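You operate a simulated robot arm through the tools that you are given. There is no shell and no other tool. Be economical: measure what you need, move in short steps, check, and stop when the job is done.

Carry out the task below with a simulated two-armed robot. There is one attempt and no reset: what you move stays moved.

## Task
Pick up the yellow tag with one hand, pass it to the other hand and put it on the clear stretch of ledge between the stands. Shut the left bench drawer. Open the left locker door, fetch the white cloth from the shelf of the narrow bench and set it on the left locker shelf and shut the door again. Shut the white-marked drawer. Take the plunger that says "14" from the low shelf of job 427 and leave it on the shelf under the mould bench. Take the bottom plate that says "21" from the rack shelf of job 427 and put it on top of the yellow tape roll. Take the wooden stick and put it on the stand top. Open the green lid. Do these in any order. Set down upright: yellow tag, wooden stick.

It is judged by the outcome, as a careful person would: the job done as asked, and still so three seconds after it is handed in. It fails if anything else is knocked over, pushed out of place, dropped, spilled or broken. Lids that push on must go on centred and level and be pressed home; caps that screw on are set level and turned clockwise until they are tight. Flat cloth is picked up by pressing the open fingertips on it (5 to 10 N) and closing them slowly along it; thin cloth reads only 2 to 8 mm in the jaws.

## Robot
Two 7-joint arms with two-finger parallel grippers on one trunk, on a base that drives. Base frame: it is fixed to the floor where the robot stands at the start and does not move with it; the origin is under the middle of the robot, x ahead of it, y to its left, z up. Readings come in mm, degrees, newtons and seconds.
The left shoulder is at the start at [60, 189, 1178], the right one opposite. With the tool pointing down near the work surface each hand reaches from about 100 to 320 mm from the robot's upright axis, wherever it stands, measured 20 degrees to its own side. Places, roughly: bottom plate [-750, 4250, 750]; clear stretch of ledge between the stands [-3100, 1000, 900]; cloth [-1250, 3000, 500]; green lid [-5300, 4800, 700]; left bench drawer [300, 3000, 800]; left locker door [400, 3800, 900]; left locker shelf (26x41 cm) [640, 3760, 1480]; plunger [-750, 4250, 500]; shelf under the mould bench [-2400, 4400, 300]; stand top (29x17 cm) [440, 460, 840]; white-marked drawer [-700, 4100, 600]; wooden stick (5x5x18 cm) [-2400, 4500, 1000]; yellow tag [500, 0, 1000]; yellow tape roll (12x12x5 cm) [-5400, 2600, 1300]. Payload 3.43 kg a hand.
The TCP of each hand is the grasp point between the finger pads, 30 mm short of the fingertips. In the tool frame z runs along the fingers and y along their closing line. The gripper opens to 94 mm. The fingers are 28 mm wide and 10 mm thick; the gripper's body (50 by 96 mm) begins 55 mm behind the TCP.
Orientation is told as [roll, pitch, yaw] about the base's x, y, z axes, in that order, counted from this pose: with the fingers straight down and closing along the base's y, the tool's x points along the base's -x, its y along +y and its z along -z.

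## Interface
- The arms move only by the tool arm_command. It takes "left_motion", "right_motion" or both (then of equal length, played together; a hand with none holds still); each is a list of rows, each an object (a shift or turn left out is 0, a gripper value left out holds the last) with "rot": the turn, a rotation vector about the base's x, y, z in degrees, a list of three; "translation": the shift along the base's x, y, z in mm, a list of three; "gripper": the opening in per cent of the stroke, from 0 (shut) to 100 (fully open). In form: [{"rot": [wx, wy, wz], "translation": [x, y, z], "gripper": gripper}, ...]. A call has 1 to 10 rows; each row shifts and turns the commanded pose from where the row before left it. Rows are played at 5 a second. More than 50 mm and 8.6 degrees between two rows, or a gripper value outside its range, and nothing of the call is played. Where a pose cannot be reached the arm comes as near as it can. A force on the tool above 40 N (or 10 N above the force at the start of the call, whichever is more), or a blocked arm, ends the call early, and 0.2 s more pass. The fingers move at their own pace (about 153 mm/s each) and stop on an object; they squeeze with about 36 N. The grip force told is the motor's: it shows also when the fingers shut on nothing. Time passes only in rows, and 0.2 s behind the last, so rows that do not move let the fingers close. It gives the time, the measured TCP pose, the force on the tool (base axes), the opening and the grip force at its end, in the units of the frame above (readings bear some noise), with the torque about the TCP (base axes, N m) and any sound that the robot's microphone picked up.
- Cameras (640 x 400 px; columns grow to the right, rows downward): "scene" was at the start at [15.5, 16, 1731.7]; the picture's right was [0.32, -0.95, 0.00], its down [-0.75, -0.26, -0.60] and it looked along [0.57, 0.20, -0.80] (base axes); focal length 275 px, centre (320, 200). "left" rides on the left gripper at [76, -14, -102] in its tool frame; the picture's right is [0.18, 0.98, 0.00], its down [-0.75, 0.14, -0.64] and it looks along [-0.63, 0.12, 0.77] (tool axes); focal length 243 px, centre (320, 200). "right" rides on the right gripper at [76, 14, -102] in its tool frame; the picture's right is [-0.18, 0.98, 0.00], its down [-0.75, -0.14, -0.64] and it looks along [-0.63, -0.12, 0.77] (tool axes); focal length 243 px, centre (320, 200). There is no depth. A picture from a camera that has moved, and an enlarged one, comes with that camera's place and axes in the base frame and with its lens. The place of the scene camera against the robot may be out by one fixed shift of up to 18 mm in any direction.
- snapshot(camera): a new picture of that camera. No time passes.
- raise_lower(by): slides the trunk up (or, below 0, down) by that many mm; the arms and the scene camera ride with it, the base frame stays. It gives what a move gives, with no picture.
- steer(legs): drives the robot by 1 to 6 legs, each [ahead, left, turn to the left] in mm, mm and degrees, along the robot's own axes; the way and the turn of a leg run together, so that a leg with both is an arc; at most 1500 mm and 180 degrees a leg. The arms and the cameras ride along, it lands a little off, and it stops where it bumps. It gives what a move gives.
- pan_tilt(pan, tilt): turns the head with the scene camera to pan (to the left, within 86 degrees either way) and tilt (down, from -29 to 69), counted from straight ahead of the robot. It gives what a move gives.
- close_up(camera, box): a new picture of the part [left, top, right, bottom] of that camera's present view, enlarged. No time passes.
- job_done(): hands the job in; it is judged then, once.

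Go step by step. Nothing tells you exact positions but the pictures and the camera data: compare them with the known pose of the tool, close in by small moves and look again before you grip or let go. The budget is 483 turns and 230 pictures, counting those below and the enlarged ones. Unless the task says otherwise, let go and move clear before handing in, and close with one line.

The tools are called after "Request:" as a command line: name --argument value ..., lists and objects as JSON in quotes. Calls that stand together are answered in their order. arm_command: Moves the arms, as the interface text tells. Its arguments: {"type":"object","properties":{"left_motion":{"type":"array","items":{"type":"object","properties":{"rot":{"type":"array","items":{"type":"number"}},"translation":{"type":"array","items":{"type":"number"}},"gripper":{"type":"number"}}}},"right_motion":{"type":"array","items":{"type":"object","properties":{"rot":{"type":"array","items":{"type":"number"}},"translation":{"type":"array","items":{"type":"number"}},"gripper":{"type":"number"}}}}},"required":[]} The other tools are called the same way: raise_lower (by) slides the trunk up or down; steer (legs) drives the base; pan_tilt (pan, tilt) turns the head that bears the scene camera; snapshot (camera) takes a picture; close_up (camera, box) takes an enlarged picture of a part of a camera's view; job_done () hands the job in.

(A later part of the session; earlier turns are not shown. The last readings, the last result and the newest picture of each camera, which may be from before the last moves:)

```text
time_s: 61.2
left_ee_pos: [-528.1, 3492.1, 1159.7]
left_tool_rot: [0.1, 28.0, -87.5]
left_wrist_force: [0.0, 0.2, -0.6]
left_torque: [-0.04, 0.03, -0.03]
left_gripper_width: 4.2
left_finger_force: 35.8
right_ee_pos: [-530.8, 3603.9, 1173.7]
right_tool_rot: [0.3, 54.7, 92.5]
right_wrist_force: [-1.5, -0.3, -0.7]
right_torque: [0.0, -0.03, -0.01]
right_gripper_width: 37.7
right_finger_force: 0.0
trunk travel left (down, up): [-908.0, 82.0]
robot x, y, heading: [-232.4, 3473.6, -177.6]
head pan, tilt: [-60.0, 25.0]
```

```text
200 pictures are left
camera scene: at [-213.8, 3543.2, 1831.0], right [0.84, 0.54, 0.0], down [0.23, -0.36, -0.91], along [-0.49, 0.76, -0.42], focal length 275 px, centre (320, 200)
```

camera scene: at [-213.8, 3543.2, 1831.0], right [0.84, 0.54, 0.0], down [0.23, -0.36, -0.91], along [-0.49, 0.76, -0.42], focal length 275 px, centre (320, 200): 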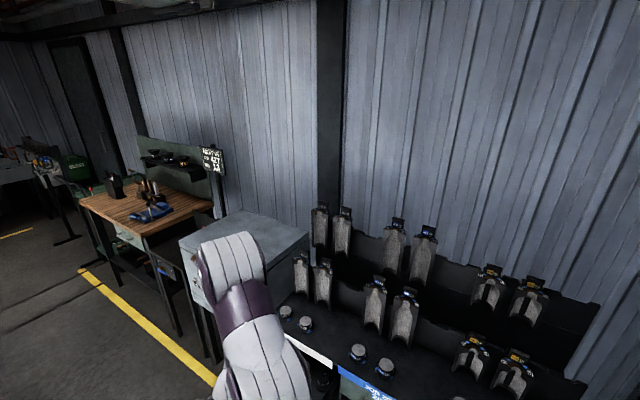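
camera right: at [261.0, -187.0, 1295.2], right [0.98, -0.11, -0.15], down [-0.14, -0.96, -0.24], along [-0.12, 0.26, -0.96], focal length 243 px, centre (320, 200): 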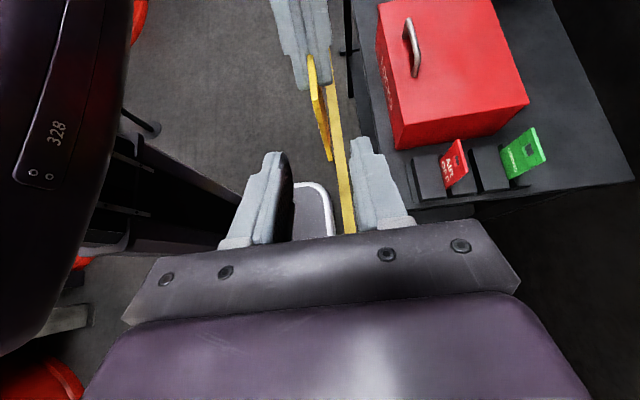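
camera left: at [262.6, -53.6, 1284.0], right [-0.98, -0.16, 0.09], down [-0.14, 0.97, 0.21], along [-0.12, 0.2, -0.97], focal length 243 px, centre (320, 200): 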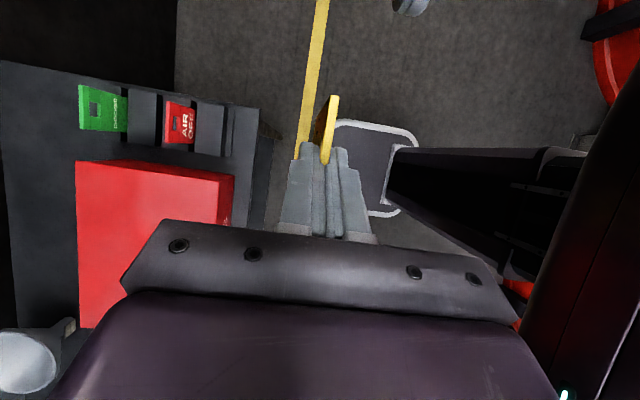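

The aisle continues along -x between the narrow bench and the mould bench. I'll drive on to about x = -2350 and look left behind the machine row for the ledge.

Request:
steer --legs '[[0, 0, -2.5], [1500, 0, 0], [620, 0, 0]]'

Request:
pan_tilt --pan 75 --tilt 25

Request:
snapshot --camera "scene"

Request:
pan_tilt --pan 15 --tilt 25

Request:
snapshot --camera "scene"

```text
time_s: 72.0
left_ee_pos: [-2617.2, 3478.9, 1159.2]
left_tool_rot: [0.0, 27.9, -88.7]
left_wrist_force: [0.5, -0.6, -0.1]
left_torque: [-0.04, -0.02, 0.03]
left_gripper_width: 4.5
left_finger_force: 36.0
right_ee_pos: [-2618.7, 3591.2, 1174.3]
right_tool_rot: [0.2, 54.6, 91.5]
right_wrist_force: [0.2, -0.9, 0.1]
right_torque: [0.01, 0.0, -0.01]
right_gripper_width: 37.4
right_finger_force: 0.1
trunk travel left (down, up): [-908.0, 82.0]
robot x, y, heading: [-2318.4, 3451.9, -178.7]
head pan, tilt: [-60.0, 25.0]
```

```text
time_s: 74.1
left_ee_pos: [-2618.5, 3479.1, 1159.9]
left_tool_rot: [0.1, 28.0, -88.6]
left_wrist_force: [0.0, -0.1, 0.2]
left_torque: [-0.01, 0.01, -0.01]
left_gripper_width: 4.5
left_finger_force: 35.9
right_ee_pos: [-2620.5, 3591.2, 1174.0]
right_tool_rot: [0.3, 54.6, 91.3]
right_wrist_force: [1.0, 0.2, 0.7]
right_torque: [0.01, 0.0, 0.0]
right_gripper_width: 37.4
right_finger_force: 0.0
trunk travel left (down, up): [-908.0, 82.0]
robot x, y, heading: [-2316.9, 3449.0, -178.8]
head pan, tilt: [75.0, 25.0]
```

```text
199 pictures are left
camera scene: at [-2277.7, 3355.6, 1831.0], right [-0.97, 0.24, 0.0], down [0.1, 0.41, -0.91], along [-0.21, -0.88, -0.42], focal length 275 px, centre (320, 200)
```

scene: 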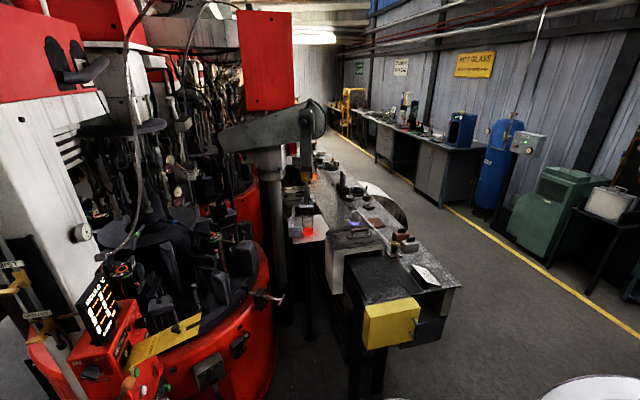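

```text
time_s: 75.4
left_ee_pos: [-2616.7, 3478.0, 1158.0]
left_tool_rot: [0.1, 27.9, -88.7]
left_wrist_force: [-1.1, 0.0, -0.9]
left_torque: [-0.02, -0.02, 0.02]
left_gripper_width: 4.2
left_finger_force: 35.8
right_ee_pos: [-2620.1, 3592.1, 1173.7]
right_tool_rot: [0.2, 54.7, 91.4]
right_wrist_force: [-0.1, -0.1, 0.0]
right_torque: [0.02, -0.01, 0.03]
right_gripper_width: 37.8
right_finger_force: 0.1
trunk travel left (down, up): [-908.0, 82.0]
robot x, y, heading: [-2320.2, 3452.0, -178.8]
head pan, tilt: [15.0, 25.0]
```

```text
198 pictures are left
camera scene: at [-2344.3, 3419.1, 1831.0], right [-0.28, 0.96, 0.0], down [0.41, 0.12, -0.91], along [-0.87, -0.26, -0.42], focal length 275 px, centre (320, 200)
```

scene: 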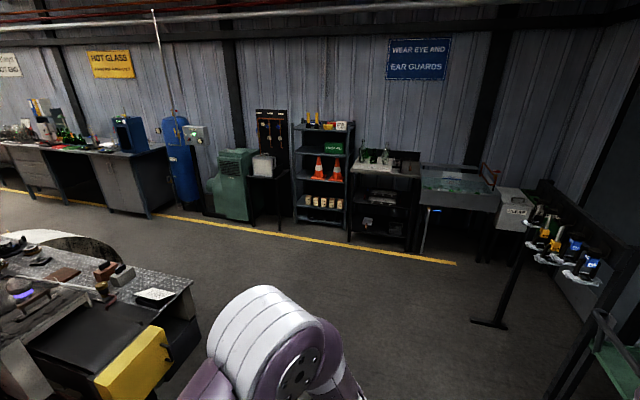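

The conveyor bench runs along -y with its edge at x ≈ -3094, which matches the ledge, and the aisle beyond it is wide. I'll drive around to face that edge near y = 1000.

Request:
steer --legs '[[1430, 0, -1], [0, 0, 90], [1400, 0, 0], [1040, 0, 0], [0, 0, 90]]'

Request:
pan_tilt --pan 0 --tilt 40

Request:
snapshot --camera "scene"

```text
time_s: 95.7
left_ee_pos: [-3804.0, 1279.7, 1159.5]
left_tool_rot: [-0.1, 28.0, 8.6]
left_wrist_force: [0.1, 0.1, -0.1]
left_torque: [-0.02, -0.02, 0.01]
left_gripper_width: 4.1
left_finger_force: 36.0
right_ee_pos: [-3915.6, 1263.3, 1173.3]
right_tool_rot: [0.5, 54.6, -171.1]
right_wrist_force: [0.8, 0.4, 0.8]
right_torque: [-0.05, -0.02, 0.0]
right_gripper_width: 37.5
right_finger_force: 0.1
trunk travel left (down, up): [-908.0, 82.0]
robot x, y, heading: [-3814.2, 1576.1, -81.1]
head pan, tilt: [15.0, 25.0]
stopped in leg 4: the robot was blocked; the commanded pose is now the measured one
```

```text
time_s: 96.5
left_ee_pos: [-3803.7, 1275.0, 1158.3]
left_tool_rot: [0.1, 28.0, 8.7]
left_wrist_force: [-0.5, 0.1, 0.4]
left_torque: [0.0, 0.01, 0.01]
left_gripper_width: 4.5
left_finger_force: 36.3
right_ee_pos: [-3914.9, 1261.2, 1173.5]
right_tool_rot: [0.3, 54.5, -171.3]
right_wrist_force: [1.0, -0.4, 0.2]
right_torque: [-0.04, 0.02, 0.0]
right_gripper_width: 37.4
right_finger_force: 0.0
trunk travel left (down, up): [-908.0, 82.0]
robot x, y, heading: [-3812.2, 1579.5, -81.4]
head pan, tilt: [0.0, 40.0]
```

```text
197 pictures are left
camera scene: at [-3805.1, 1542.0, 1807.8], right [-0.99, -0.15, 0.0], down [-0.1, 0.64, -0.77], along [0.12, -0.76, -0.64], focal length 275 px, centre (320, 200)
```

scene: 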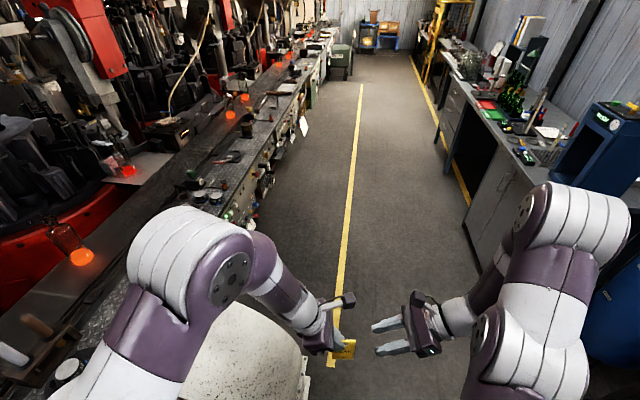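

I bumped a round white object on the left, beside the conveyor. I'll back off, shift right and look at it.

Request:
steer --legs '[[-80, 0, 0], [0, -330, -8]]'

Request:
pan_tilt --pan 35 --tilt 45

Request:
snapshot --camera "scene"

```text
time_s: 99.3
left_ee_pos: [-4177.3, 1328.9, 1158.0]
left_tool_rot: [0.1, 28.0, 1.0]
left_wrist_force: [0.9, -0.3, -0.2]
left_torque: [0.01, -0.03, 0.0]
left_gripper_width: 4.1
left_finger_force: 36.6
right_ee_pos: [-4289.5, 1329.2, 1173.0]
right_tool_rot: [0.3, 54.5, -178.8]
right_wrist_force: [-0.3, -0.6, -0.2]
right_torque: [0.02, 0.0, 0.03]
right_gripper_width: 37.5
right_finger_force: 0.1
trunk travel left (down, up): [-908.0, 82.0]
robot x, y, heading: [-4150.2, 1627.2, -88.9]
head pan, tilt: [0.0, 40.0]
```

```text
time_s: 100.3
left_ee_pos: [-4176.4, 1328.8, 1159.1]
left_tool_rot: [0.1, 28.0, 1.2]
left_wrist_force: [-0.2, 0.1, 0.2]
left_torque: [0.0, -0.02, 0.0]
left_gripper_width: 3.9
left_finger_force: 35.9
right_ee_pos: [-4290.4, 1329.1, 1174.0]
right_tool_rot: [0.1, 54.6, -178.8]
right_wrist_force: [0.1, -0.4, 0.2]
right_torque: [0.02, 0.01, -0.02]
right_gripper_width: 37.6
right_finger_force: 0.0
trunk travel left (down, up): [-908.0, 82.0]
robot x, y, heading: [-4149.8, 1628.0, -88.9]
head pan, tilt: [35.0, 45.0]
```

```text
196 pictures are left
camera scene: at [-4098.2, 1613.1, 1800.4], right [-0.81, -0.59, 0.0], down [-0.42, 0.57, -0.71], along [0.42, -0.57, -0.71], focal length 275 px, centre (320, 200)
```

scene: 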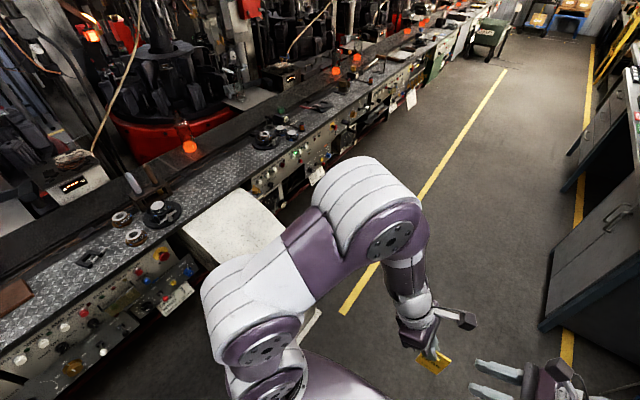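

The white object is a tub or chute standing right in front of the ledge's clear stretch. I'll zoom in to see the ledge, the stands and the tub.

Request:
close_up --camera "scene" --box '[60, 80, 360, 300]'

```text
1.82 times, centred on (210, 190) of scene
camera zoom: at [-4098.2, 1613.1, 1800.4], right [-0.81, -0.59, 0.0], down [-0.42, 0.57, -0.71], along [0.42, -0.57, -0.71], focal length 499 px, centre (520, 218)
```

zoom: 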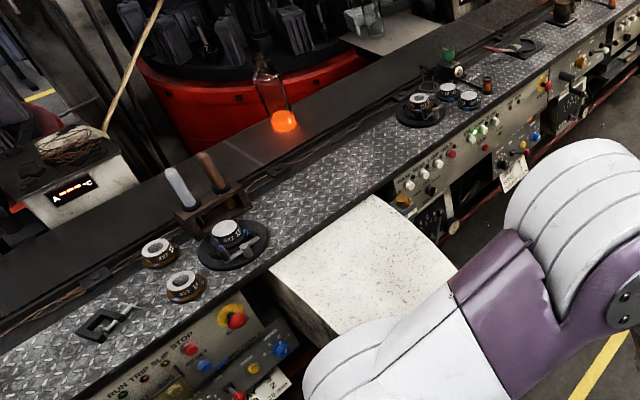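

The chute fills y ≈ 1012–1335, leaving the ledge reachable from y ≈ 700 just south of it. I'll drive there and face the ledge.

Request:
steer --legs '[[940, 0, -1], [0, 0, 90], [450, 0, 0]]'

Request:
pan_tilt --pan 20 --tilt 48

Request:
snapshot --camera "scene"

```text
time_s: 111.3
left_ee_pos: [-3388.2, 633.7, 1157.9]
left_tool_rot: [0.0, 27.9, 88.4]
left_wrist_force: [-0.1, -0.7, -0.2]
left_torque: [0.04, 0.0, -0.01]
left_gripper_width: 4.3
left_finger_force: 35.8
right_ee_pos: [-3393.8, 520.1, 1173.5]
right_tool_rot: [0.3, 54.6, -91.5]
right_wrist_force: [0.5, 0.1, 0.3]
right_torque: [-0.02, -0.02, -0.01]
right_gripper_width: 37.3
right_finger_force: 0.0
trunk travel left (down, up): [-908.0, 82.0]
robot x, y, heading: [-3682.5, 676.0, -1.5]
head pan, tilt: [35.0, 45.0]
```

```text
time_s: 112.1
left_ee_pos: [-3387.3, 632.9, 1158.1]
left_tool_rot: [0.1, 28.0, 88.3]
left_wrist_force: [0.2, -1.2, 0.0]
left_torque: [0.04, -0.01, 0.01]
left_gripper_width: 4.1
left_finger_force: 36.1
right_ee_pos: [-3390.6, 519.3, 1173.9]
right_tool_rot: [0.3, 54.6, -91.7]
right_wrist_force: [-0.1, 0.2, 0.9]
right_torque: [-0.01, 0.0, -0.02]
right_gripper_width: 37.6
right_finger_force: 0.0
trunk travel left (down, up): [-908.0, 82.0]
robot x, y, heading: [-3684.9, 676.5, -1.7]
head pan, tilt: [20.0, 48.0]
```

```text
194 pictures are left
camera scene: at [-3662.8, 693.6, 1796.3], right [0.32, -0.95, 0.0], down [-0.71, -0.23, -0.67], along [0.63, 0.21, -0.74], focal length 275 px, centre (320, 200)
```

scene: 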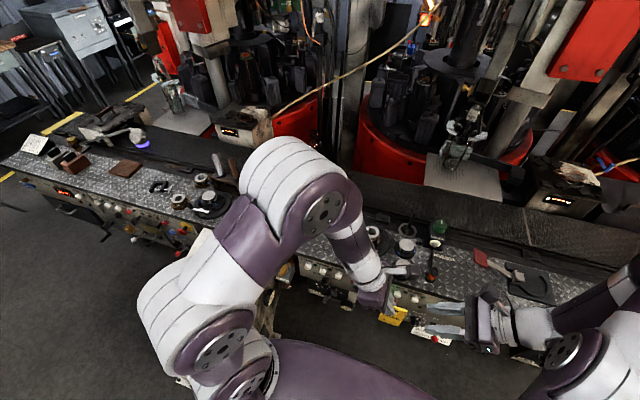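

The right stand is at y ≈ 690 and the left one at y ≈ 1380, so the clear stretch is about y 750–1310. I'll move in to x ≈ -3440.

Request:
steer --legs '[[235, 0, 1.7]]'

Request:
snapshot --camera "left"

Request:
snapshot --camera "right"

```text
time_s: 113.9
left_ee_pos: [-3157.2, 638.9, 1160.0]
left_tool_rot: [0.0, 28.0, 90.1]
left_wrist_force: [-0.7, 0.4, -0.2]
left_torque: [0.0, 0.03, 0.05]
left_gripper_width: 4.0
left_finger_force: 36.5
right_ee_pos: [-3159.0, 526.3, 1175.0]
right_tool_rot: [0.4, 54.5, -89.7]
right_wrist_force: [-0.1, -0.9, -0.6]
right_torque: [-0.03, 0.02, -0.02]
right_gripper_width: 37.5
right_finger_force: 0.1
trunk travel left (down, up): [-908.0, 82.0]
robot x, y, heading: [-3453.8, 671.5, 0.1]
head pan, tilt: [20.0, 48.0]
```

```text
193 pictures are left
camera left: at [-3141.7, 619.5, 1284.7], right [-0.98, -0.16, 0.09], down [-0.14, 0.97, 0.21], along [-0.12, 0.2, -0.97], focal length 243 px, centre (320, 200)
```

left: 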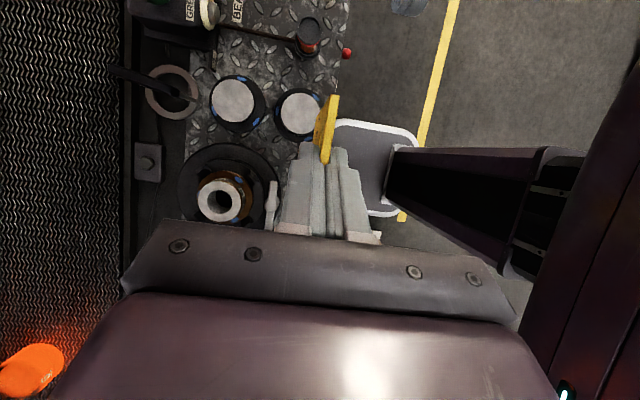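

```text
192 pictures are left
camera right: at [-3143.1, 486.3, 1296.0], right [0.98, -0.11, -0.15], down [-0.14, -0.96, -0.24], along [-0.11, 0.26, -0.96], focal length 243 px, centre (320, 200)
```

right: 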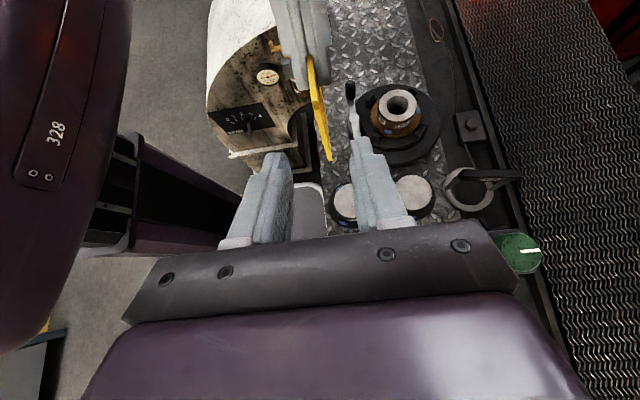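

The ledge spans roughly x -3190 to -2980. I'll carry the tag over to about (-3085, 900), clear of both stands, at height first.

Request:
arm_command --left_motion '[{"translation": [7, 28, 0]}, {"translation": [7, 28, 0]}, {"translation": [7, 28, 0]}, {"translation": [7, 28, 0]}, {"translation": [7, 28, 0]}, {"translation": [7, 28, 0]}, {"translation": [7, 28, 0]}, {"translation": [7, 28, 0]}, {"translation": [7, 28, 0]}, {"translation": [7, 28, 0]}]'

Request:
snapshot --camera "left"

Request:
snapshot --camera "right"

Request:
snapshot --camera "scene"

```text
time_s: 116.1
left_ee_pos: [-3085.7, 921.1, 1158.9]
left_tool_rot: [0.2, 28.2, 90.1]
left_wrist_force: [-0.5, 0.9, 0.3]
left_torque: [0.01, 0.03, 0.0]
left_gripper_width: 4.5
left_finger_force: 36.6
right_ee_pos: [-3156.9, 527.3, 1173.2]
right_tool_rot: [0.2, 54.7, -89.8]
right_wrist_force: [-0.3, -0.1, -0.3]
right_torque: [0.0, -0.03, 0.02]
right_gripper_width: 37.8
right_finger_force: 0.0
trunk travel left (down, up): [-908.0, 82.0]
robot x, y, heading: [-3454.0, 670.5, 0.2]
head pan, tilt: [20.0, 48.0]
```

```text
191 pictures are left
camera left: at [-3070.0, 901.2, 1284.4], right [-0.98, -0.16, 0.09], down [-0.14, 0.97, 0.21], along [-0.12, 0.2, -0.97], focal length 243 px, centre (320, 200)
```

left: 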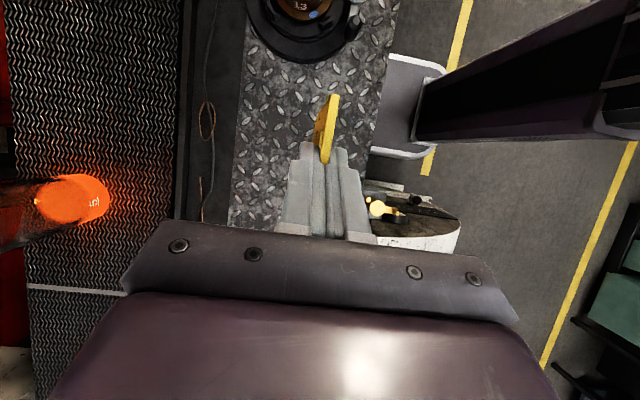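

```text
190 pictures are left
camera right: at [-3141.5, 487.5, 1295.7], right [0.98, -0.11, -0.15], down [-0.14, -0.96, -0.24], along [-0.12, 0.26, -0.96], focal length 243 px, centre (320, 200)
```

right: 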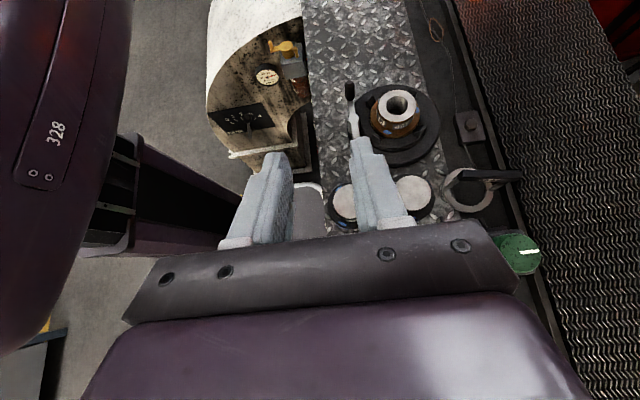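

```text
189 pictures are left
camera scene: at [-3433.0, 692.6, 1796.2], right [0.34, -0.94, 0.0], down [-0.7, -0.26, -0.67], along [0.63, 0.23, -0.74], focal length 275 px, centre (320, 200)
```

scene: 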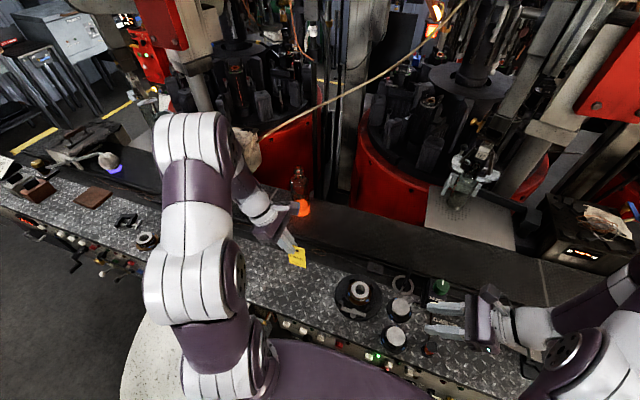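

The tag is centred over the ledge in the clear stretch. I'll descend most of the way and then feel for contact.

Request:
arm_command --left_motion '[{"translation": [0, 0, -25]}, {"translation": [0, 0, -25]}, {"translation": [0, 0, -25]}, {"translation": [0, 0, -25]}, {"translation": [0, 0, -20]}, {"translation": [0, 0, -10]}]'

Request:
close_up --camera "scene" --box '[220, 190, 400, 310]'

Request:
snapshot --camera "left"

```text
time_s: 117.5
left_ee_pos: [-3085.6, 916.3, 1027.7]
left_tool_rot: [0.1, 28.1, 90.1]
left_wrist_force: [0.3, -0.1, -0.4]
left_torque: [0.01, 0.04, -0.04]
left_gripper_width: 4.2
left_finger_force: 36.6
right_ee_pos: [-3157.1, 525.2, 1173.9]
right_tool_rot: [0.2, 54.7, -89.8]
right_wrist_force: [-0.3, -0.1, 0.0]
right_torque: [-0.01, 0.0, -0.04]
right_gripper_width: 37.5
right_finger_force: 0.1
trunk travel left (down, up): [-908.0, 82.0]
robot x, y, heading: [-3447.3, 673.5, 0.1]
head pan, tilt: [20.0, 48.0]
```

```text
3.33 times, centred on (310, 250) of scene
camera zoom: at [-3433.3, 691.0, 1796.3], right [0.34, -0.94, 0.0], down [-0.7, -0.26, -0.67], along [0.63, 0.23, -0.74], focal length 915 px, centre (353, 33)
```

zoom: 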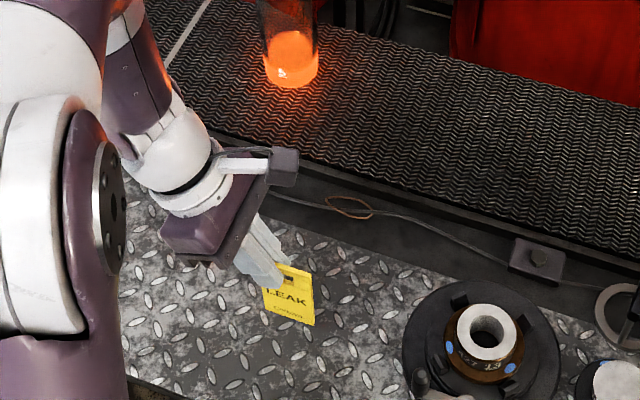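

```text
187 pictures are left
camera left: at [-3069.9, 897.5, 1153.8], right [-0.98, -0.16, 0.09], down [-0.14, 0.97, 0.21], along [-0.12, 0.2, -0.97], focal length 243 px, centre (320, 200)
```

left: 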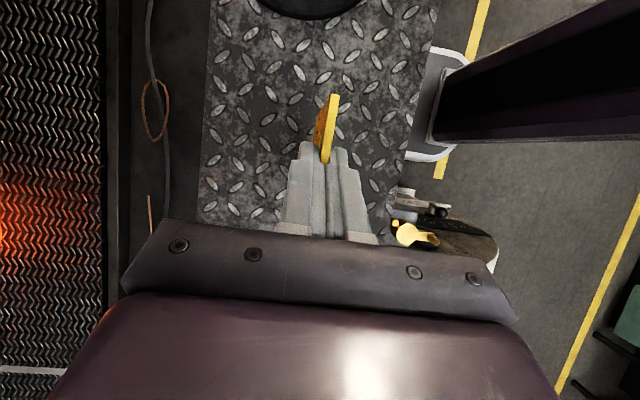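

Request:
arm_command --left_motion '[{"translation": [0, 0, -5]}, {"translation": [0, 0, -5]}, {"translation": [0, 0, -4]}, {"translation": [0, 0, -4]}]'

Request:
arm_command --left_motion '[{"translation": [0, 0, -3]}, {"translation": [0, 0, -3]}]'

Request:
arm_command --left_motion '[{"translation": [0, 0, -2]}, {"translation": [0, 0, -2]}]'

Request:
close_up --camera "scene" --box '[250, 220, 370, 300]'

```text
time_s: 118.5
left_ee_pos: [-3086.3, 918.6, 1010.1]
left_tool_rot: [0.1, 28.0, 90.2]
left_wrist_force: [0.2, 0.3, -0.1]
left_torque: [0.05, -0.02, 0.02]
left_gripper_width: 4.3
left_finger_force: 36.6
right_ee_pos: [-3156.6, 525.9, 1174.9]
right_tool_rot: [0.3, 54.6, -89.8]
right_wrist_force: [0.1, 0.1, -0.2]
right_torque: [-0.01, 0.0, -0.03]
right_gripper_width: 37.6
right_finger_force: 0.0
trunk travel left (down, up): [-908.0, 82.0]
robot x, y, heading: [-3452.4, 673.8, 0.2]
head pan, tilt: [20.0, 48.0]
```

```text
time_s: 119.1
left_ee_pos: [-3084.9, 917.9, 1003.7]
left_tool_rot: [0.1, 28.0, 90.1]
left_wrist_force: [1.3, 0.0, -0.6]
left_torque: [0.0, 0.02, 0.0]
left_gripper_width: 4.4
left_finger_force: 36.2
right_ee_pos: [-3157.0, 525.8, 1172.9]
right_tool_rot: [0.1, 54.6, -89.8]
right_wrist_force: [0.2, 0.1, 0.3]
right_torque: [-0.02, -0.02, -0.03]
right_gripper_width: 37.6
right_finger_force: 0.0
trunk travel left (down, up): [-908.0, 82.0]
robot x, y, heading: [-3450.4, 672.0, 0.3]
head pan, tilt: [20.0, 48.0]
```

```text
time_s: 119.7
left_ee_pos: [-3085.6, 917.8, 1000.8]
left_tool_rot: [-0.1, 27.7, 90.0]
left_wrist_force: [0.1, 0.6, 10.4]
left_torque: [0.17, 0.01, -0.01]
left_gripper_width: 4.0
left_finger_force: 36.0
right_ee_pos: [-3158.1, 525.3, 1174.7]
right_tool_rot: [0.3, 54.6, -89.8]
right_wrist_force: [-0.2, 0.1, 0.0]
right_torque: [-0.02, -0.01, -0.01]
right_gripper_width: 37.6
right_finger_force: 0.0
trunk travel left (down, up): [-908.0, 82.0]
robot x, y, heading: [-3451.3, 670.9, 0.0]
head pan, tilt: [20.0, 48.0]
```

```text
5.00 times, centred on (310, 260) of scene
camera zoom: at [-3434.8, 690.2, 1796.5], right [0.34, -0.94, 0.0], down [-0.7, -0.25, -0.67], along [0.63, 0.23, -0.74], focal length 1373 px, centre (370, -100)
```

zoom: 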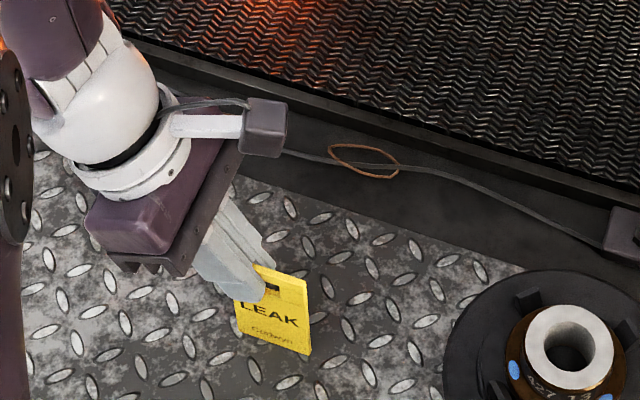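

The tag has touched the ledge at 10 N. I'll release and withdraw along the finger axis.

Request:
arm_command --left_motion '[{"gripper": 12}, {"gripper": 30}, {}, {"translation": [0, 5, 9]}, {"translation": [0, 9, 18]}, {"translation": [0, 14, 26]}, {"translation": [0, 14, 26]}, {"translation": [0, 0, 40]}]'

Request:
close_up --camera "scene" --box '[250, 200, 400, 300]'

Request:
snapshot --camera "left"

```text
time_s: 121.5
left_ee_pos: [-3086.3, 960.5, 1118.8]
left_tool_rot: [0.1, 27.9, 90.0]
left_wrist_force: [-0.1, 0.0, 0.6]
left_torque: [0.01, -0.01, 0.01]
left_gripper_width: 28.0
left_finger_force: 0.1
right_ee_pos: [-3158.0, 526.1, 1174.0]
right_tool_rot: [0.2, 54.7, -89.8]
right_wrist_force: [-0.2, 0.4, -0.8]
right_torque: [0.05, -0.06, 0.0]
right_gripper_width: 37.6
right_finger_force: 0.2
trunk travel left (down, up): [-908.0, 82.0]
robot x, y, heading: [-3450.9, 669.6, 0.0]
head pan, tilt: [20.0, 48.0]
```

```text
4.00 times, centred on (325, 250) of scene
camera zoom: at [-3434.9, 689.6, 1796.2], right [0.34, -0.94, 0.0], down [-0.7, -0.25, -0.67], along [0.63, 0.23, -0.74], focal length 1098 px, centre (300, 0)
```

zoom: 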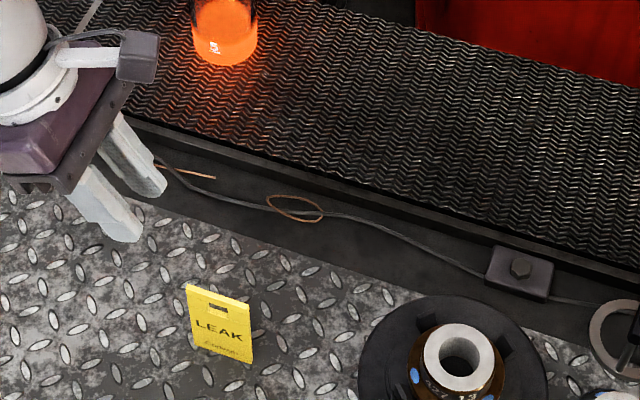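

```text
184 pictures are left
camera left: at [-3071.7, 941.9, 1245.9], right [-0.98, -0.16, 0.09], down [-0.14, 0.97, 0.21], along [-0.12, 0.2, -0.97], focal length 243 px, centre (320, 200)
```

left: 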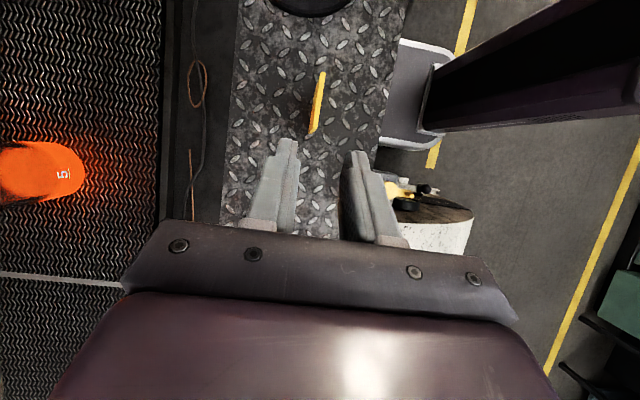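

The tag stands upright and alone between the stands. I'll pull both arms back into a compact pose before leaving.

Request:
arm_command --left_motion '[{"translation": [-5, 0, 20], "rot": [7, 0, 0]}, {"translation": [-5, 0, 20], "rot": [7, 0, 0]}, {"translation": [-10, 0, 10], "rot": [7, 0, 0]}, {"translation": [-10, 0, 10], "rot": [7, 0, 0]}, {"translation": [-10, -10, 10]}, {"translation": [-10, -10, 10], "rot": [0, 0, -8.5]}, {"translation": [-10, -10, 0], "rot": [0, 0, -8.5]}, {"translation": [-10, -10, 0], "rot": [0, 0, -8.5]}, {"translation": [-10, -10, 0], "rot": [0, 0, -8.5]}, {"translation": [-10, -10, 0], "rot": [0, 0, -8.5]}]' --right_motion '[{"translation": [0, 0, 5], "rot": [-7.8, 0, 0]}, {"translation": [0, -5, 5], "rot": [-7.8, 0, 0]}, {"translation": [0, -5, 5], "rot": [-7.8, 0, 0]}, {"translation": [0, -5, 5], "rot": [-7.8, 0, 0]}, {"translation": [0, -5, 5], "rot": [-7.8, 0, 0]}, {"translation": [0, -5, 5], "rot": [-7.8, 0, 0]}, {"translation": [0, -5, 0], "rot": [-7.8, 0, 0]}, {"translation": [0, -5, 0], "rot": [0, 0, 8.5]}, {"translation": [0, -5, 0], "rot": [0, 0, 8.5]}, {"translation": [0, -5, 0], "rot": [0, 0, 8.5]}]'

Request:
arm_command --left_motion '[{"rot": [0, 0, -8.5]}, {"rot": [0, 0, -8.5]}, {"rot": [0, 0, -8.5]}, {"rot": [0, 0, -8.5]}, {"rot": [0, 0, -8.5]}, {"rot": [0, 0, -5]}, {}, {}]' --right_motion '[{"translation": [-10, 0, 0], "rot": [0, 0, 8.5]}, {"rot": [0, 0, 8.5]}, {"rot": [0, 0, 8.5]}, {"rot": [0, 0, 8.5]}, {"rot": [0, 0, 8.5]}, {"rot": [0, 0, 8.5]}, {"rot": [0, 0, 8.5]}, {"rot": [0, 0, 5]}]'

Request:
snapshot --camera "scene"

```text
time_s: 123.7
left_ee_pos: [-3176.4, 900.0, 1200.1]
left_tool_rot: [0.0, 0.1, 47.4]
left_wrist_force: [-0.4, -0.7, 0.4]
left_torque: [0.01, -0.01, 0.05]
left_gripper_width: 28.1
left_finger_force: 0.0
right_ee_pos: [-3157.8, 479.5, 1204.0]
right_tool_rot: [0.2, 0.0, -64.3]
right_wrist_force: [-0.2, -0.4, -0.2]
right_torque: [-0.03, 0.03, 0.03]
right_gripper_width: 37.6
right_finger_force: 0.1
trunk travel left (down, up): [-908.0, 82.0]
robot x, y, heading: [-3453.4, 670.8, 0.3]
head pan, tilt: [20.0, 48.0]
```

```text
time_s: 125.5
left_ee_pos: [-3175.6, 901.4, 1200.0]
left_tool_rot: [0.1, 0.1, 0.0]
left_wrist_force: [-0.5, -0.2, -0.3]
left_torque: [0.02, -0.03, 0.0]
left_gripper_width: 28.4
left_finger_force: 0.0
right_ee_pos: [-3166.1, 480.0, 1203.1]
right_tool_rot: [0.1, 0.0, 0.2]
right_wrist_force: [-0.9, -0.1, 0.2]
right_torque: [-0.02, 0.0, 0.04]
right_gripper_width: 37.5
right_finger_force: 0.0
trunk travel left (down, up): [-908.0, 82.0]
robot x, y, heading: [-3454.4, 673.7, 0.2]
head pan, tilt: [20.0, 48.0]
```

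```text
183 pictures are left
camera scene: at [-3433.5, 691.0, 1796.3], right [0.34, -0.94, 0.0], down [-0.7, -0.26, -0.67], along [0.63, 0.23, -0.74], focal length 275 px, centre (320, 200)
```

scene: 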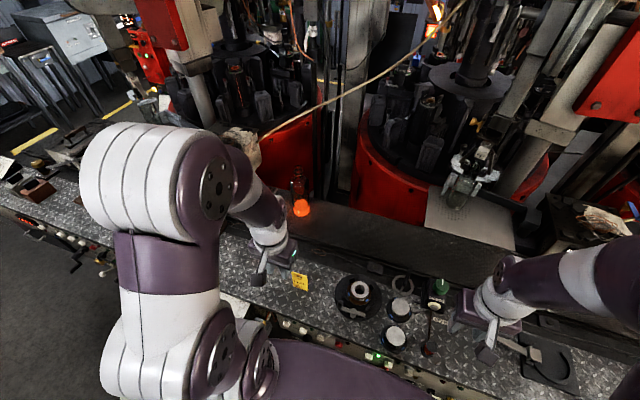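

Next is the green lid at about (-5300, 4800). I'll back out, turn to +y and drive up to y ≈ 3200, then look.

Request:
steer --legs '[[-720, 0, 0], [0, 0, 90], [1500, 0, 0], [1000, 0, 0]]'

Request:
pan_tilt --pan 35 --tilt 25

Request:
snapshot --camera "scene"

```text
time_s: 145.1
left_ee_pos: [-4487.4, 3439.8, 1200.3]
left_tool_rot: [0.0, 0.1, 91.7]
left_wrist_force: [0.7, -0.2, 0.4]
left_torque: [-0.03, 0.04, 0.01]
left_gripper_width: 28.1
left_finger_force: 0.0
right_ee_pos: [-4066.1, 3461.1, 1203.8]
right_tool_rot: [0.1, 0.1, 91.7]
right_wrist_force: [0.4, 0.8, 0.0]
right_torque: [0.04, -0.02, 0.01]
right_gripper_width: 37.7
right_finger_force: 0.0
trunk travel left (down, up): [-908.0, 82.0]
robot x, y, heading: [-4251.1, 3171.1, 92.0]
head pan, tilt: [20.0, 48.0]
```

```text
time_s: 146.0
left_ee_pos: [-4486.7, 3441.2, 1200.7]
left_tool_rot: [0.2, 0.0, 91.8]
left_wrist_force: [0.0, 0.5, -0.3]
left_torque: [0.02, -0.01, 0.01]
left_gripper_width: 28.0
left_finger_force: 0.1
right_ee_pos: [-4066.2, 3461.5, 1203.5]
right_tool_rot: [0.1, 0.0, 91.7]
right_wrist_force: [0.2, 0.6, 0.0]
right_torque: [-0.04, -0.01, 0.04]
right_gripper_width: 37.8
right_finger_force: 0.1
trunk travel left (down, up): [-908.0, 82.0]
robot x, y, heading: [-4251.7, 3169.1, 91.5]
head pan, tilt: [35.0, 25.0]
```

```text
182 pictures are left
camera scene: at [-4298.3, 3176.3, 1830.9], right [0.8, 0.6, 0.0], down [0.25, -0.34, -0.91], along [-0.54, 0.73, -0.42], focal length 275 px, centre (320, 200)
```

scene: 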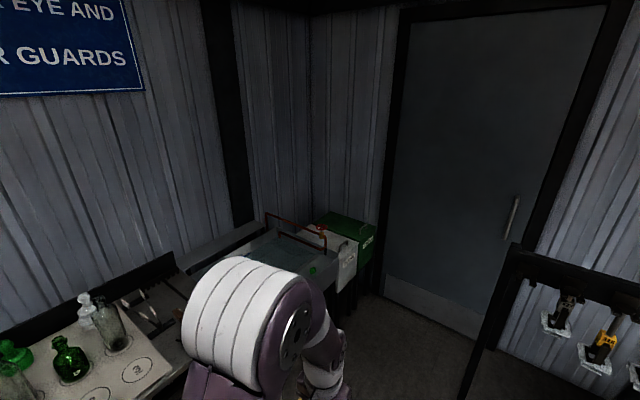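

The green chest is in the far corner beyond the sink, at roughly (-5240, 4770). I'll strafe left and go forward, avoiding the cup rack's post at about (-4260, 4280).

Request:
steer --legs '[[0, 400, -1.5], [650, 0, 0], [0, 0, 35]]'

Request:
pan_tilt --pan 0 --tilt 42

Request:
snapshot --camera "scene"

```text
time_s: 153.3
left_ee_pos: [-4982.3, 3925.1, 1200.7]
left_tool_rot: [0.1, 0.0, 123.8]
left_wrist_force: [0.4, 0.3, 0.2]
left_torque: [-0.02, 0.01, -0.01]
left_gripper_width: 28.2
left_finger_force: 0.1
right_ee_pos: [-4638.0, 4165.7, 1203.7]
right_tool_rot: [0.2, 0.0, 123.7]
right_wrist_force: [0.3, 0.7, -0.3]
right_torque: [0.0, -0.01, 0.02]
right_gripper_width: 37.6
right_finger_force: 0.1
trunk travel left (down, up): [-908.0, 82.0]
robot x, y, heading: [-4635.9, 3822.3, 123.5]
head pan, tilt: [35.0, 25.0]
```

```text
time_s: 154.3
left_ee_pos: [-4981.8, 3925.8, 1200.3]
left_tool_rot: [0.1, 0.1, 123.7]
left_wrist_force: [0.1, 0.2, -0.4]
left_torque: [-0.01, -0.01, 0.02]
left_gripper_width: 28.1
left_finger_force: 0.1
right_ee_pos: [-4636.6, 4165.3, 1203.7]
right_tool_rot: [0.1, 0.0, 123.7]
right_wrist_force: [-0.6, -0.3, -0.3]
right_torque: [0.0, 0.0, 0.0]
right_gripper_width: 37.6
right_finger_force: 0.1
trunk travel left (down, up): [-908.0, 82.0]
robot x, y, heading: [-4640.4, 3825.9, 123.8]
head pan, tilt: [0.0, 42.0]
```

```text
181 pictures are left
camera scene: at [-4647.3, 3832.7, 1804.8], right [0.83, 0.56, 0.0], down [0.37, -0.56, -0.74], along [-0.41, 0.62, -0.67], focal length 275 px, centre (320, 200)
```

scene: 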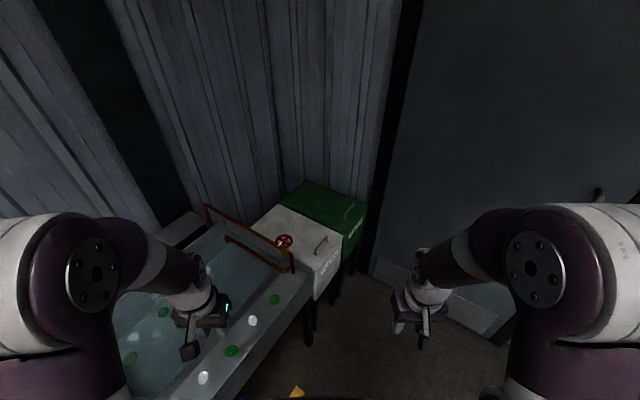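

Request:
close_up --camera "scene" --box '[240, 160, 390, 310]'

```text
2.67 times, centred on (315, 235) of scene
camera zoom: at [-4647.3, 3832.7, 1804.8], right [0.83, 0.56, 0.0], down [0.37, -0.56, -0.74], along [-0.41, 0.62, -0.67], focal length 732 px, centre (333, 107)
```

zoom: 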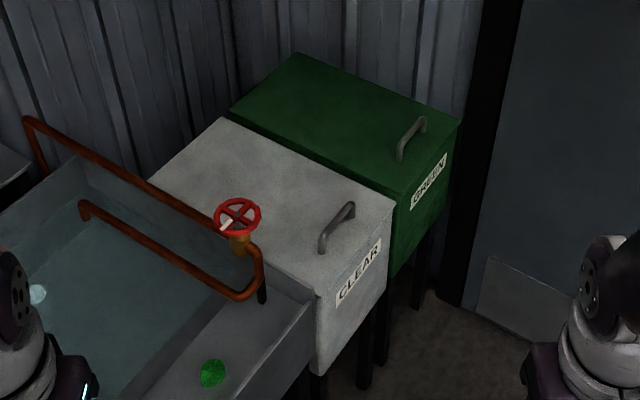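

There are two bins, CLEAR and GREEN. The green lid is about 445 × 255 mm with its top at z ≈ 700, a bar handle near its front at about (-5112, 4836), and the hinge at the back. I'll face -x and sidestep in front of it.

Request:
steer --legs '[[0, 0, 56], [0, -850, 0], [110, 0, 0]]'

Request:
pan_tilt --pan -15 --tilt 55

Request:
snapshot --camera "scene"

Request:
snapshot --camera "right"

```text
time_s: 162.2
left_ee_pos: [-5022.4, 4448.3, 1200.7]
left_tool_rot: [0.1, -0.1, 179.3]
left_wrist_force: [-0.5, 0.5, -0.3]
left_torque: [-0.01, 0.03, 0.0]
left_gripper_width: 28.5
left_finger_force: 0.0
right_ee_pos: [-5024.8, 4868.9, 1203.2]
right_tool_rot: [0.1, 0.0, 179.5]
right_wrist_force: [0.1, -0.1, 0.5]
right_torque: [0.01, 0.02, -0.02]
right_gripper_width: 37.8
right_finger_force: 0.0
trunk travel left (down, up): [-908.0, 82.0]
robot x, y, heading: [-4741.4, 4675.0, 179.4]
head pan, tilt: [0.0, 42.0]
```

```text
time_s: 162.9
left_ee_pos: [-5025.1, 4448.6, 1197.9]
left_tool_rot: [0.1, 0.2, 179.3]
left_wrist_force: [-0.5, 0.0, 0.0]
left_torque: [0.01, -0.01, -0.01]
left_gripper_width: 28.2
left_finger_force: 0.1
right_ee_pos: [-5027.4, 4868.5, 1202.7]
right_tool_rot: [0.0, 0.1, 179.4]
right_wrist_force: [-0.7, 1.3, 0.4]
right_torque: [-0.01, 0.02, -0.03]
right_gripper_width: 37.6
right_finger_force: 0.1
trunk travel left (down, up): [-908.0, 82.0]
robot x, y, heading: [-4748.5, 4674.9, 179.3]
head pan, tilt: [-15.0, 55.0]
```

```text
179 pictures are left
camera scene: at [-4750.2, 4683.7, 1787.0], right [0.27, 0.96, 0.0], down [0.79, -0.22, -0.57], along [-0.55, 0.15, -0.82], focal length 275 px, centre (320, 200)
```

scene: 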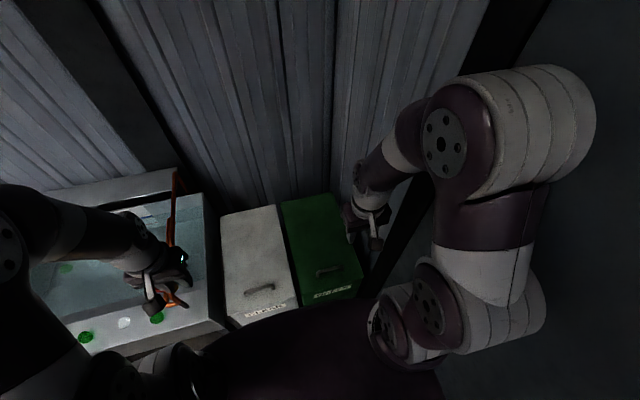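

```text
178 pictures are left
camera right: at [-4951.5, 4853.3, 1306.2], right [-0.19, -0.98, 0.0], down [-0.75, 0.15, 0.64], along [-0.63, 0.12, -0.77], focal length 243 px, centre (320, 200)
```

right: 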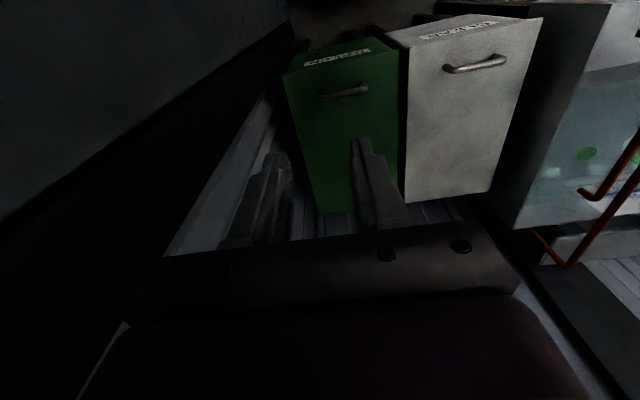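

The handle is confirmed at (-5118, 4834, ~735). I'll retract the left hand, then yaw and pitch the right hand so its fingers point forward and down with vertical closing.

Request:
arm_command --left_motion '[{"translation": [10, -5, 20]}, {"translation": [10, -5, 20]}, {"translation": [10, -5, 20]}, {"translation": [10, -5, 15]}, {"translation": [10, 0, 15]}, {"translation": [10, 0, 15]}, {}, {}, {}, {}]' --right_motion '[{"rot": [0, 0, -8.5], "gripper": 60}, {"rot": [0, 0, -8.5]}, {"rot": [0, 0, -8.5]}, {"rot": [0, 0, -8.5]}, {"rot": [0, 0, -8.5]}, {"rot": [0, 0, -8.5]}, {"rot": [0, 0, -8.5]}, {"rot": [0, 0, -8.5]}, {"rot": [0, 0, -8.5]}, {"rot": [0, 0, -8.5]}]'

Request:
arm_command --right_motion '[{"rot": [0, 0, -4.5]}, {"rot": [0, 8, 0], "translation": [0, 0, -10]}, {"rot": [0, 8, 0], "translation": [0, 0, -10]}, {"rot": [0, 8, 0], "translation": [0, 0, -10]}, {"rot": [0, 8, 0], "translation": [0, 0, -10]}, {"rot": [0, 8, 0], "translation": [0, 0, -10]}, {"rot": [0, 8, 0], "translation": [0, 0, -10]}, {"rot": [0, 8, 0], "translation": [0, 0, -10]}]'

Request:
snapshot --camera "right"

```text
time_s: 165.1
left_ee_pos: [-4964.0, 4428.3, 1304.2]
left_tool_rot: [0.0, 0.1, 179.3]
left_wrist_force: [0.6, -0.2, 0.4]
left_torque: [0.03, 0.0, 0.02]
left_gripper_width: 28.3
left_finger_force: 0.1
right_ee_pos: [-5027.7, 4867.4, 1203.5]
right_tool_rot: [0.1, 0.0, 94.2]
right_wrist_force: [0.6, 0.1, -0.2]
right_torque: [0.05, 0.0, 0.01]
right_gripper_width: 56.2
right_finger_force: 0.1
trunk travel left (down, up): [-908.0, 82.0]
robot x, y, heading: [-4742.1, 4671.6, 179.2]
head pan, tilt: [-15.0, 55.0]
```

```text
time_s: 167.1
left_ee_pos: [-4961.8, 4428.3, 1305.6]
left_tool_rot: [0.1, 0.0, 179.4]
left_wrist_force: [0.0, 0.2, 1.3]
left_torque: [-0.03, 0.0, -0.01]
left_gripper_width: 28.2
left_finger_force: 0.0
right_ee_pos: [-5090.0, 4874.4, 1188.8]
right_tool_rot: [67.1, -1.1, 89.9]
right_wrist_force: [0.0, -0.3, -0.8]
right_torque: [0.01, 0.01, 0.02]
right_gripper_width: 56.4
right_finger_force: 0.1
trunk travel left (down, up): [-908.0, 82.0]
robot x, y, heading: [-4746.4, 4674.5, 179.4]
head pan, tilt: [-15.0, 55.0]
stopped in row 8 (right hand): the arm was blocked; the commanded pose is now the measured one
```

```text
177 pictures are left
camera right: at [-5000.3, 4797.3, 1240.0], right [-0.38, 0.17, 0.91], down [0.65, 0.75, 0.13], along [-0.66, 0.64, -0.4], focal length 243 px, centre (320, 200)
```

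right: 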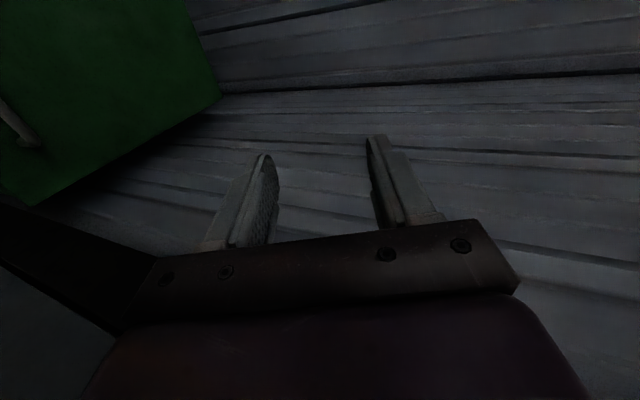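

The pitch is about 67° up from vertical, which is enough; the elbow stopped near the wall. I'll back off a little, shift away from the wall, and lower the trunk to the handle's height.

Request:
steer --legs '[[-100, 0, 0]]'

Request:
arm_command --right_motion '[{"translation": [0, -15, 0]}, {"translation": [0, -15, 0]}, {"translation": [0, -10, 0]}]'

Request:
raise_lower --by -390

Request:
snapshot --camera "right"

Request:
snapshot --camera "scene"

```text
time_s: 168.2
left_ee_pos: [-4866.6, 4426.2, 1304.5]
left_tool_rot: [-0.2, 0.3, 179.3]
left_wrist_force: [-0.1, -0.2, -0.4]
left_torque: [-0.04, -0.04, -0.04]
left_gripper_width: 28.0
left_finger_force: 0.1
right_ee_pos: [-4992.4, 4874.3, 1186.7]
right_tool_rot: [66.9, -1.1, 89.8]
right_wrist_force: [0.6, -0.1, 0.1]
right_torque: [0.04, 0.03, 0.03]
right_gripper_width: 56.4
right_finger_force: 0.0
trunk travel left (down, up): [-908.0, 82.0]
robot x, y, heading: [-4644.9, 4671.8, 179.2]
head pan, tilt: [-15.0, 55.0]
```

```text
time_s: 169.0
left_ee_pos: [-4864.0, 4425.4, 1305.7]
left_tool_rot: [0.0, 0.1, 179.2]
left_wrist_force: [0.7, -0.6, -0.6]
left_torque: [0.0, 0.01, 0.0]
left_gripper_width: 28.2
left_finger_force: 0.0
right_ee_pos: [-4990.2, 4833.8, 1188.2]
right_tool_rot: [67.2, -1.1, 89.8]
right_wrist_force: [-0.1, 0.5, 0.2]
right_torque: [0.01, -0.01, 0.01]
right_gripper_width: 56.5
right_finger_force: 0.0
trunk travel left (down, up): [-908.0, 82.0]
robot x, y, heading: [-4645.8, 4671.6, 179.3]
head pan, tilt: [-15.0, 55.0]
```

```text
time_s: 172.8
left_ee_pos: [-4864.6, 4425.3, 915.3]
left_tool_rot: [0.0, 0.1, 179.2]
left_wrist_force: [0.3, 0.5, 0.1]
left_torque: [0.04, 0.02, 0.0]
left_gripper_width: 28.3
left_finger_force: 0.1
right_ee_pos: [-4990.8, 4834.3, 799.1]
right_tool_rot: [67.0, -0.9, 89.9]
right_wrist_force: [-0.4, 0.2, 0.0]
right_torque: [0.01, -0.02, 0.0]
right_gripper_width: 56.3
right_finger_force: 0.1
trunk travel left (down, up): [-518.0, 472.0]
robot x, y, heading: [-4645.7, 4669.4, 179.2]
head pan, tilt: [-15.0, 55.0]
```

```text
176 pictures are left
camera right: at [-4901.6, 4757.3, 849.9], right [-0.38, 0.17, 0.91], down [0.65, 0.75, 0.13], along [-0.66, 0.64, -0.4], focal length 243 px, centre (320, 200)
```

right: 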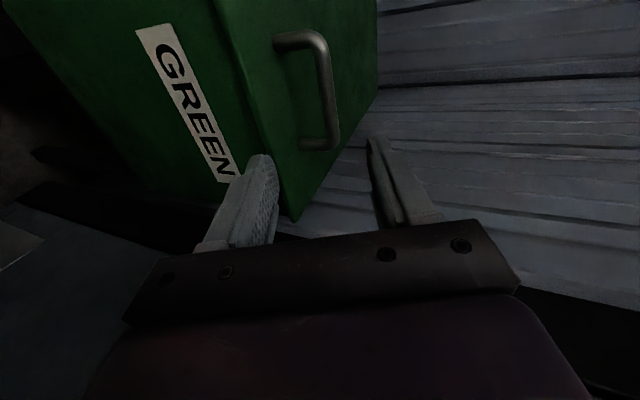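

```text
175 pictures are left
camera scene: at [-4649.1, 4682.5, 1397.1], right [0.27, 0.96, 0.0], down [0.79, -0.22, -0.57], along [-0.55, 0.16, -0.82], focal length 275 px, centre (320, 200)
```

scene: 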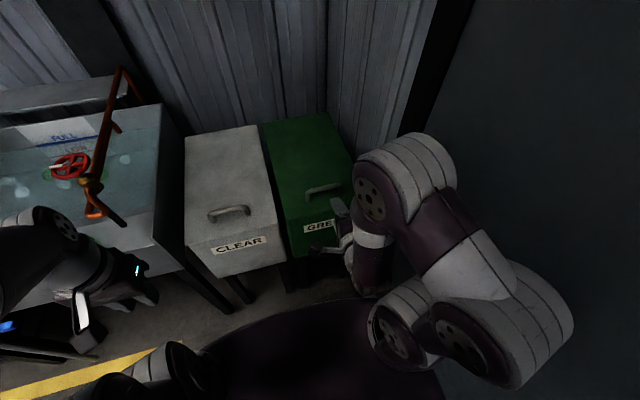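

The bar resolves to about (-5115, 4830, 752), 12 mm thick with about 35 mm of gap beneath, and my hand is already on its approach axis. I'll narrow the jaws to 32 mm and advance along the tool axis.

Request:
arm_command --right_motion '[{"gripper": 34, "translation": [-18, -1, -7]}, {"translation": [-18, -1, -7]}, {"translation": [-18, -1, -7]}, {"translation": [-18, -1, -6]}]'

Request:
snapshot --camera "right"

```text
time_s: 173.8
left_ee_pos: [-4865.4, 4426.8, 915.2]
left_tool_rot: [0.1, 0.2, 179.2]
left_wrist_force: [-0.6, 0.1, -1.5]
left_torque: [0.01, 0.02, 0.04]
left_gripper_width: 28.2
left_finger_force: 0.1
right_ee_pos: [-5064.7, 4829.4, 770.3]
right_tool_rot: [67.1, -1.1, 89.9]
right_wrist_force: [1.1, -0.2, 0.3]
right_torque: [-0.03, -0.02, -0.02]
right_gripper_width: 31.9
right_finger_force: 0.0
trunk travel left (down, up): [-518.0, 472.0]
robot x, y, heading: [-4643.6, 4673.1, 179.3]
head pan, tilt: [-15.0, 55.0]
```

```text
174 pictures are left
camera right: at [-4975.2, 4752.5, 822.8], right [-0.38, 0.17, 0.91], down [0.65, 0.75, 0.13], along [-0.66, 0.64, -0.4], focal length 243 px, centre (320, 200)
```

right: 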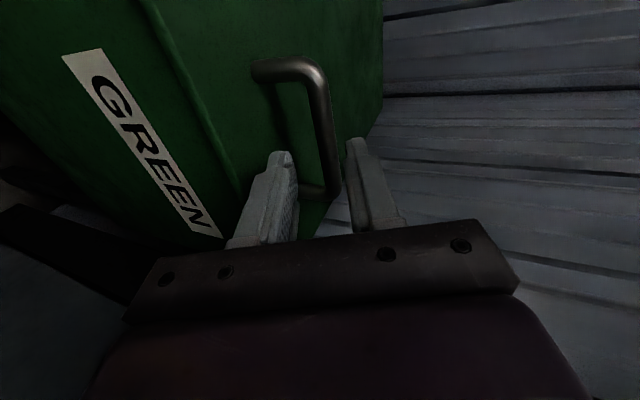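

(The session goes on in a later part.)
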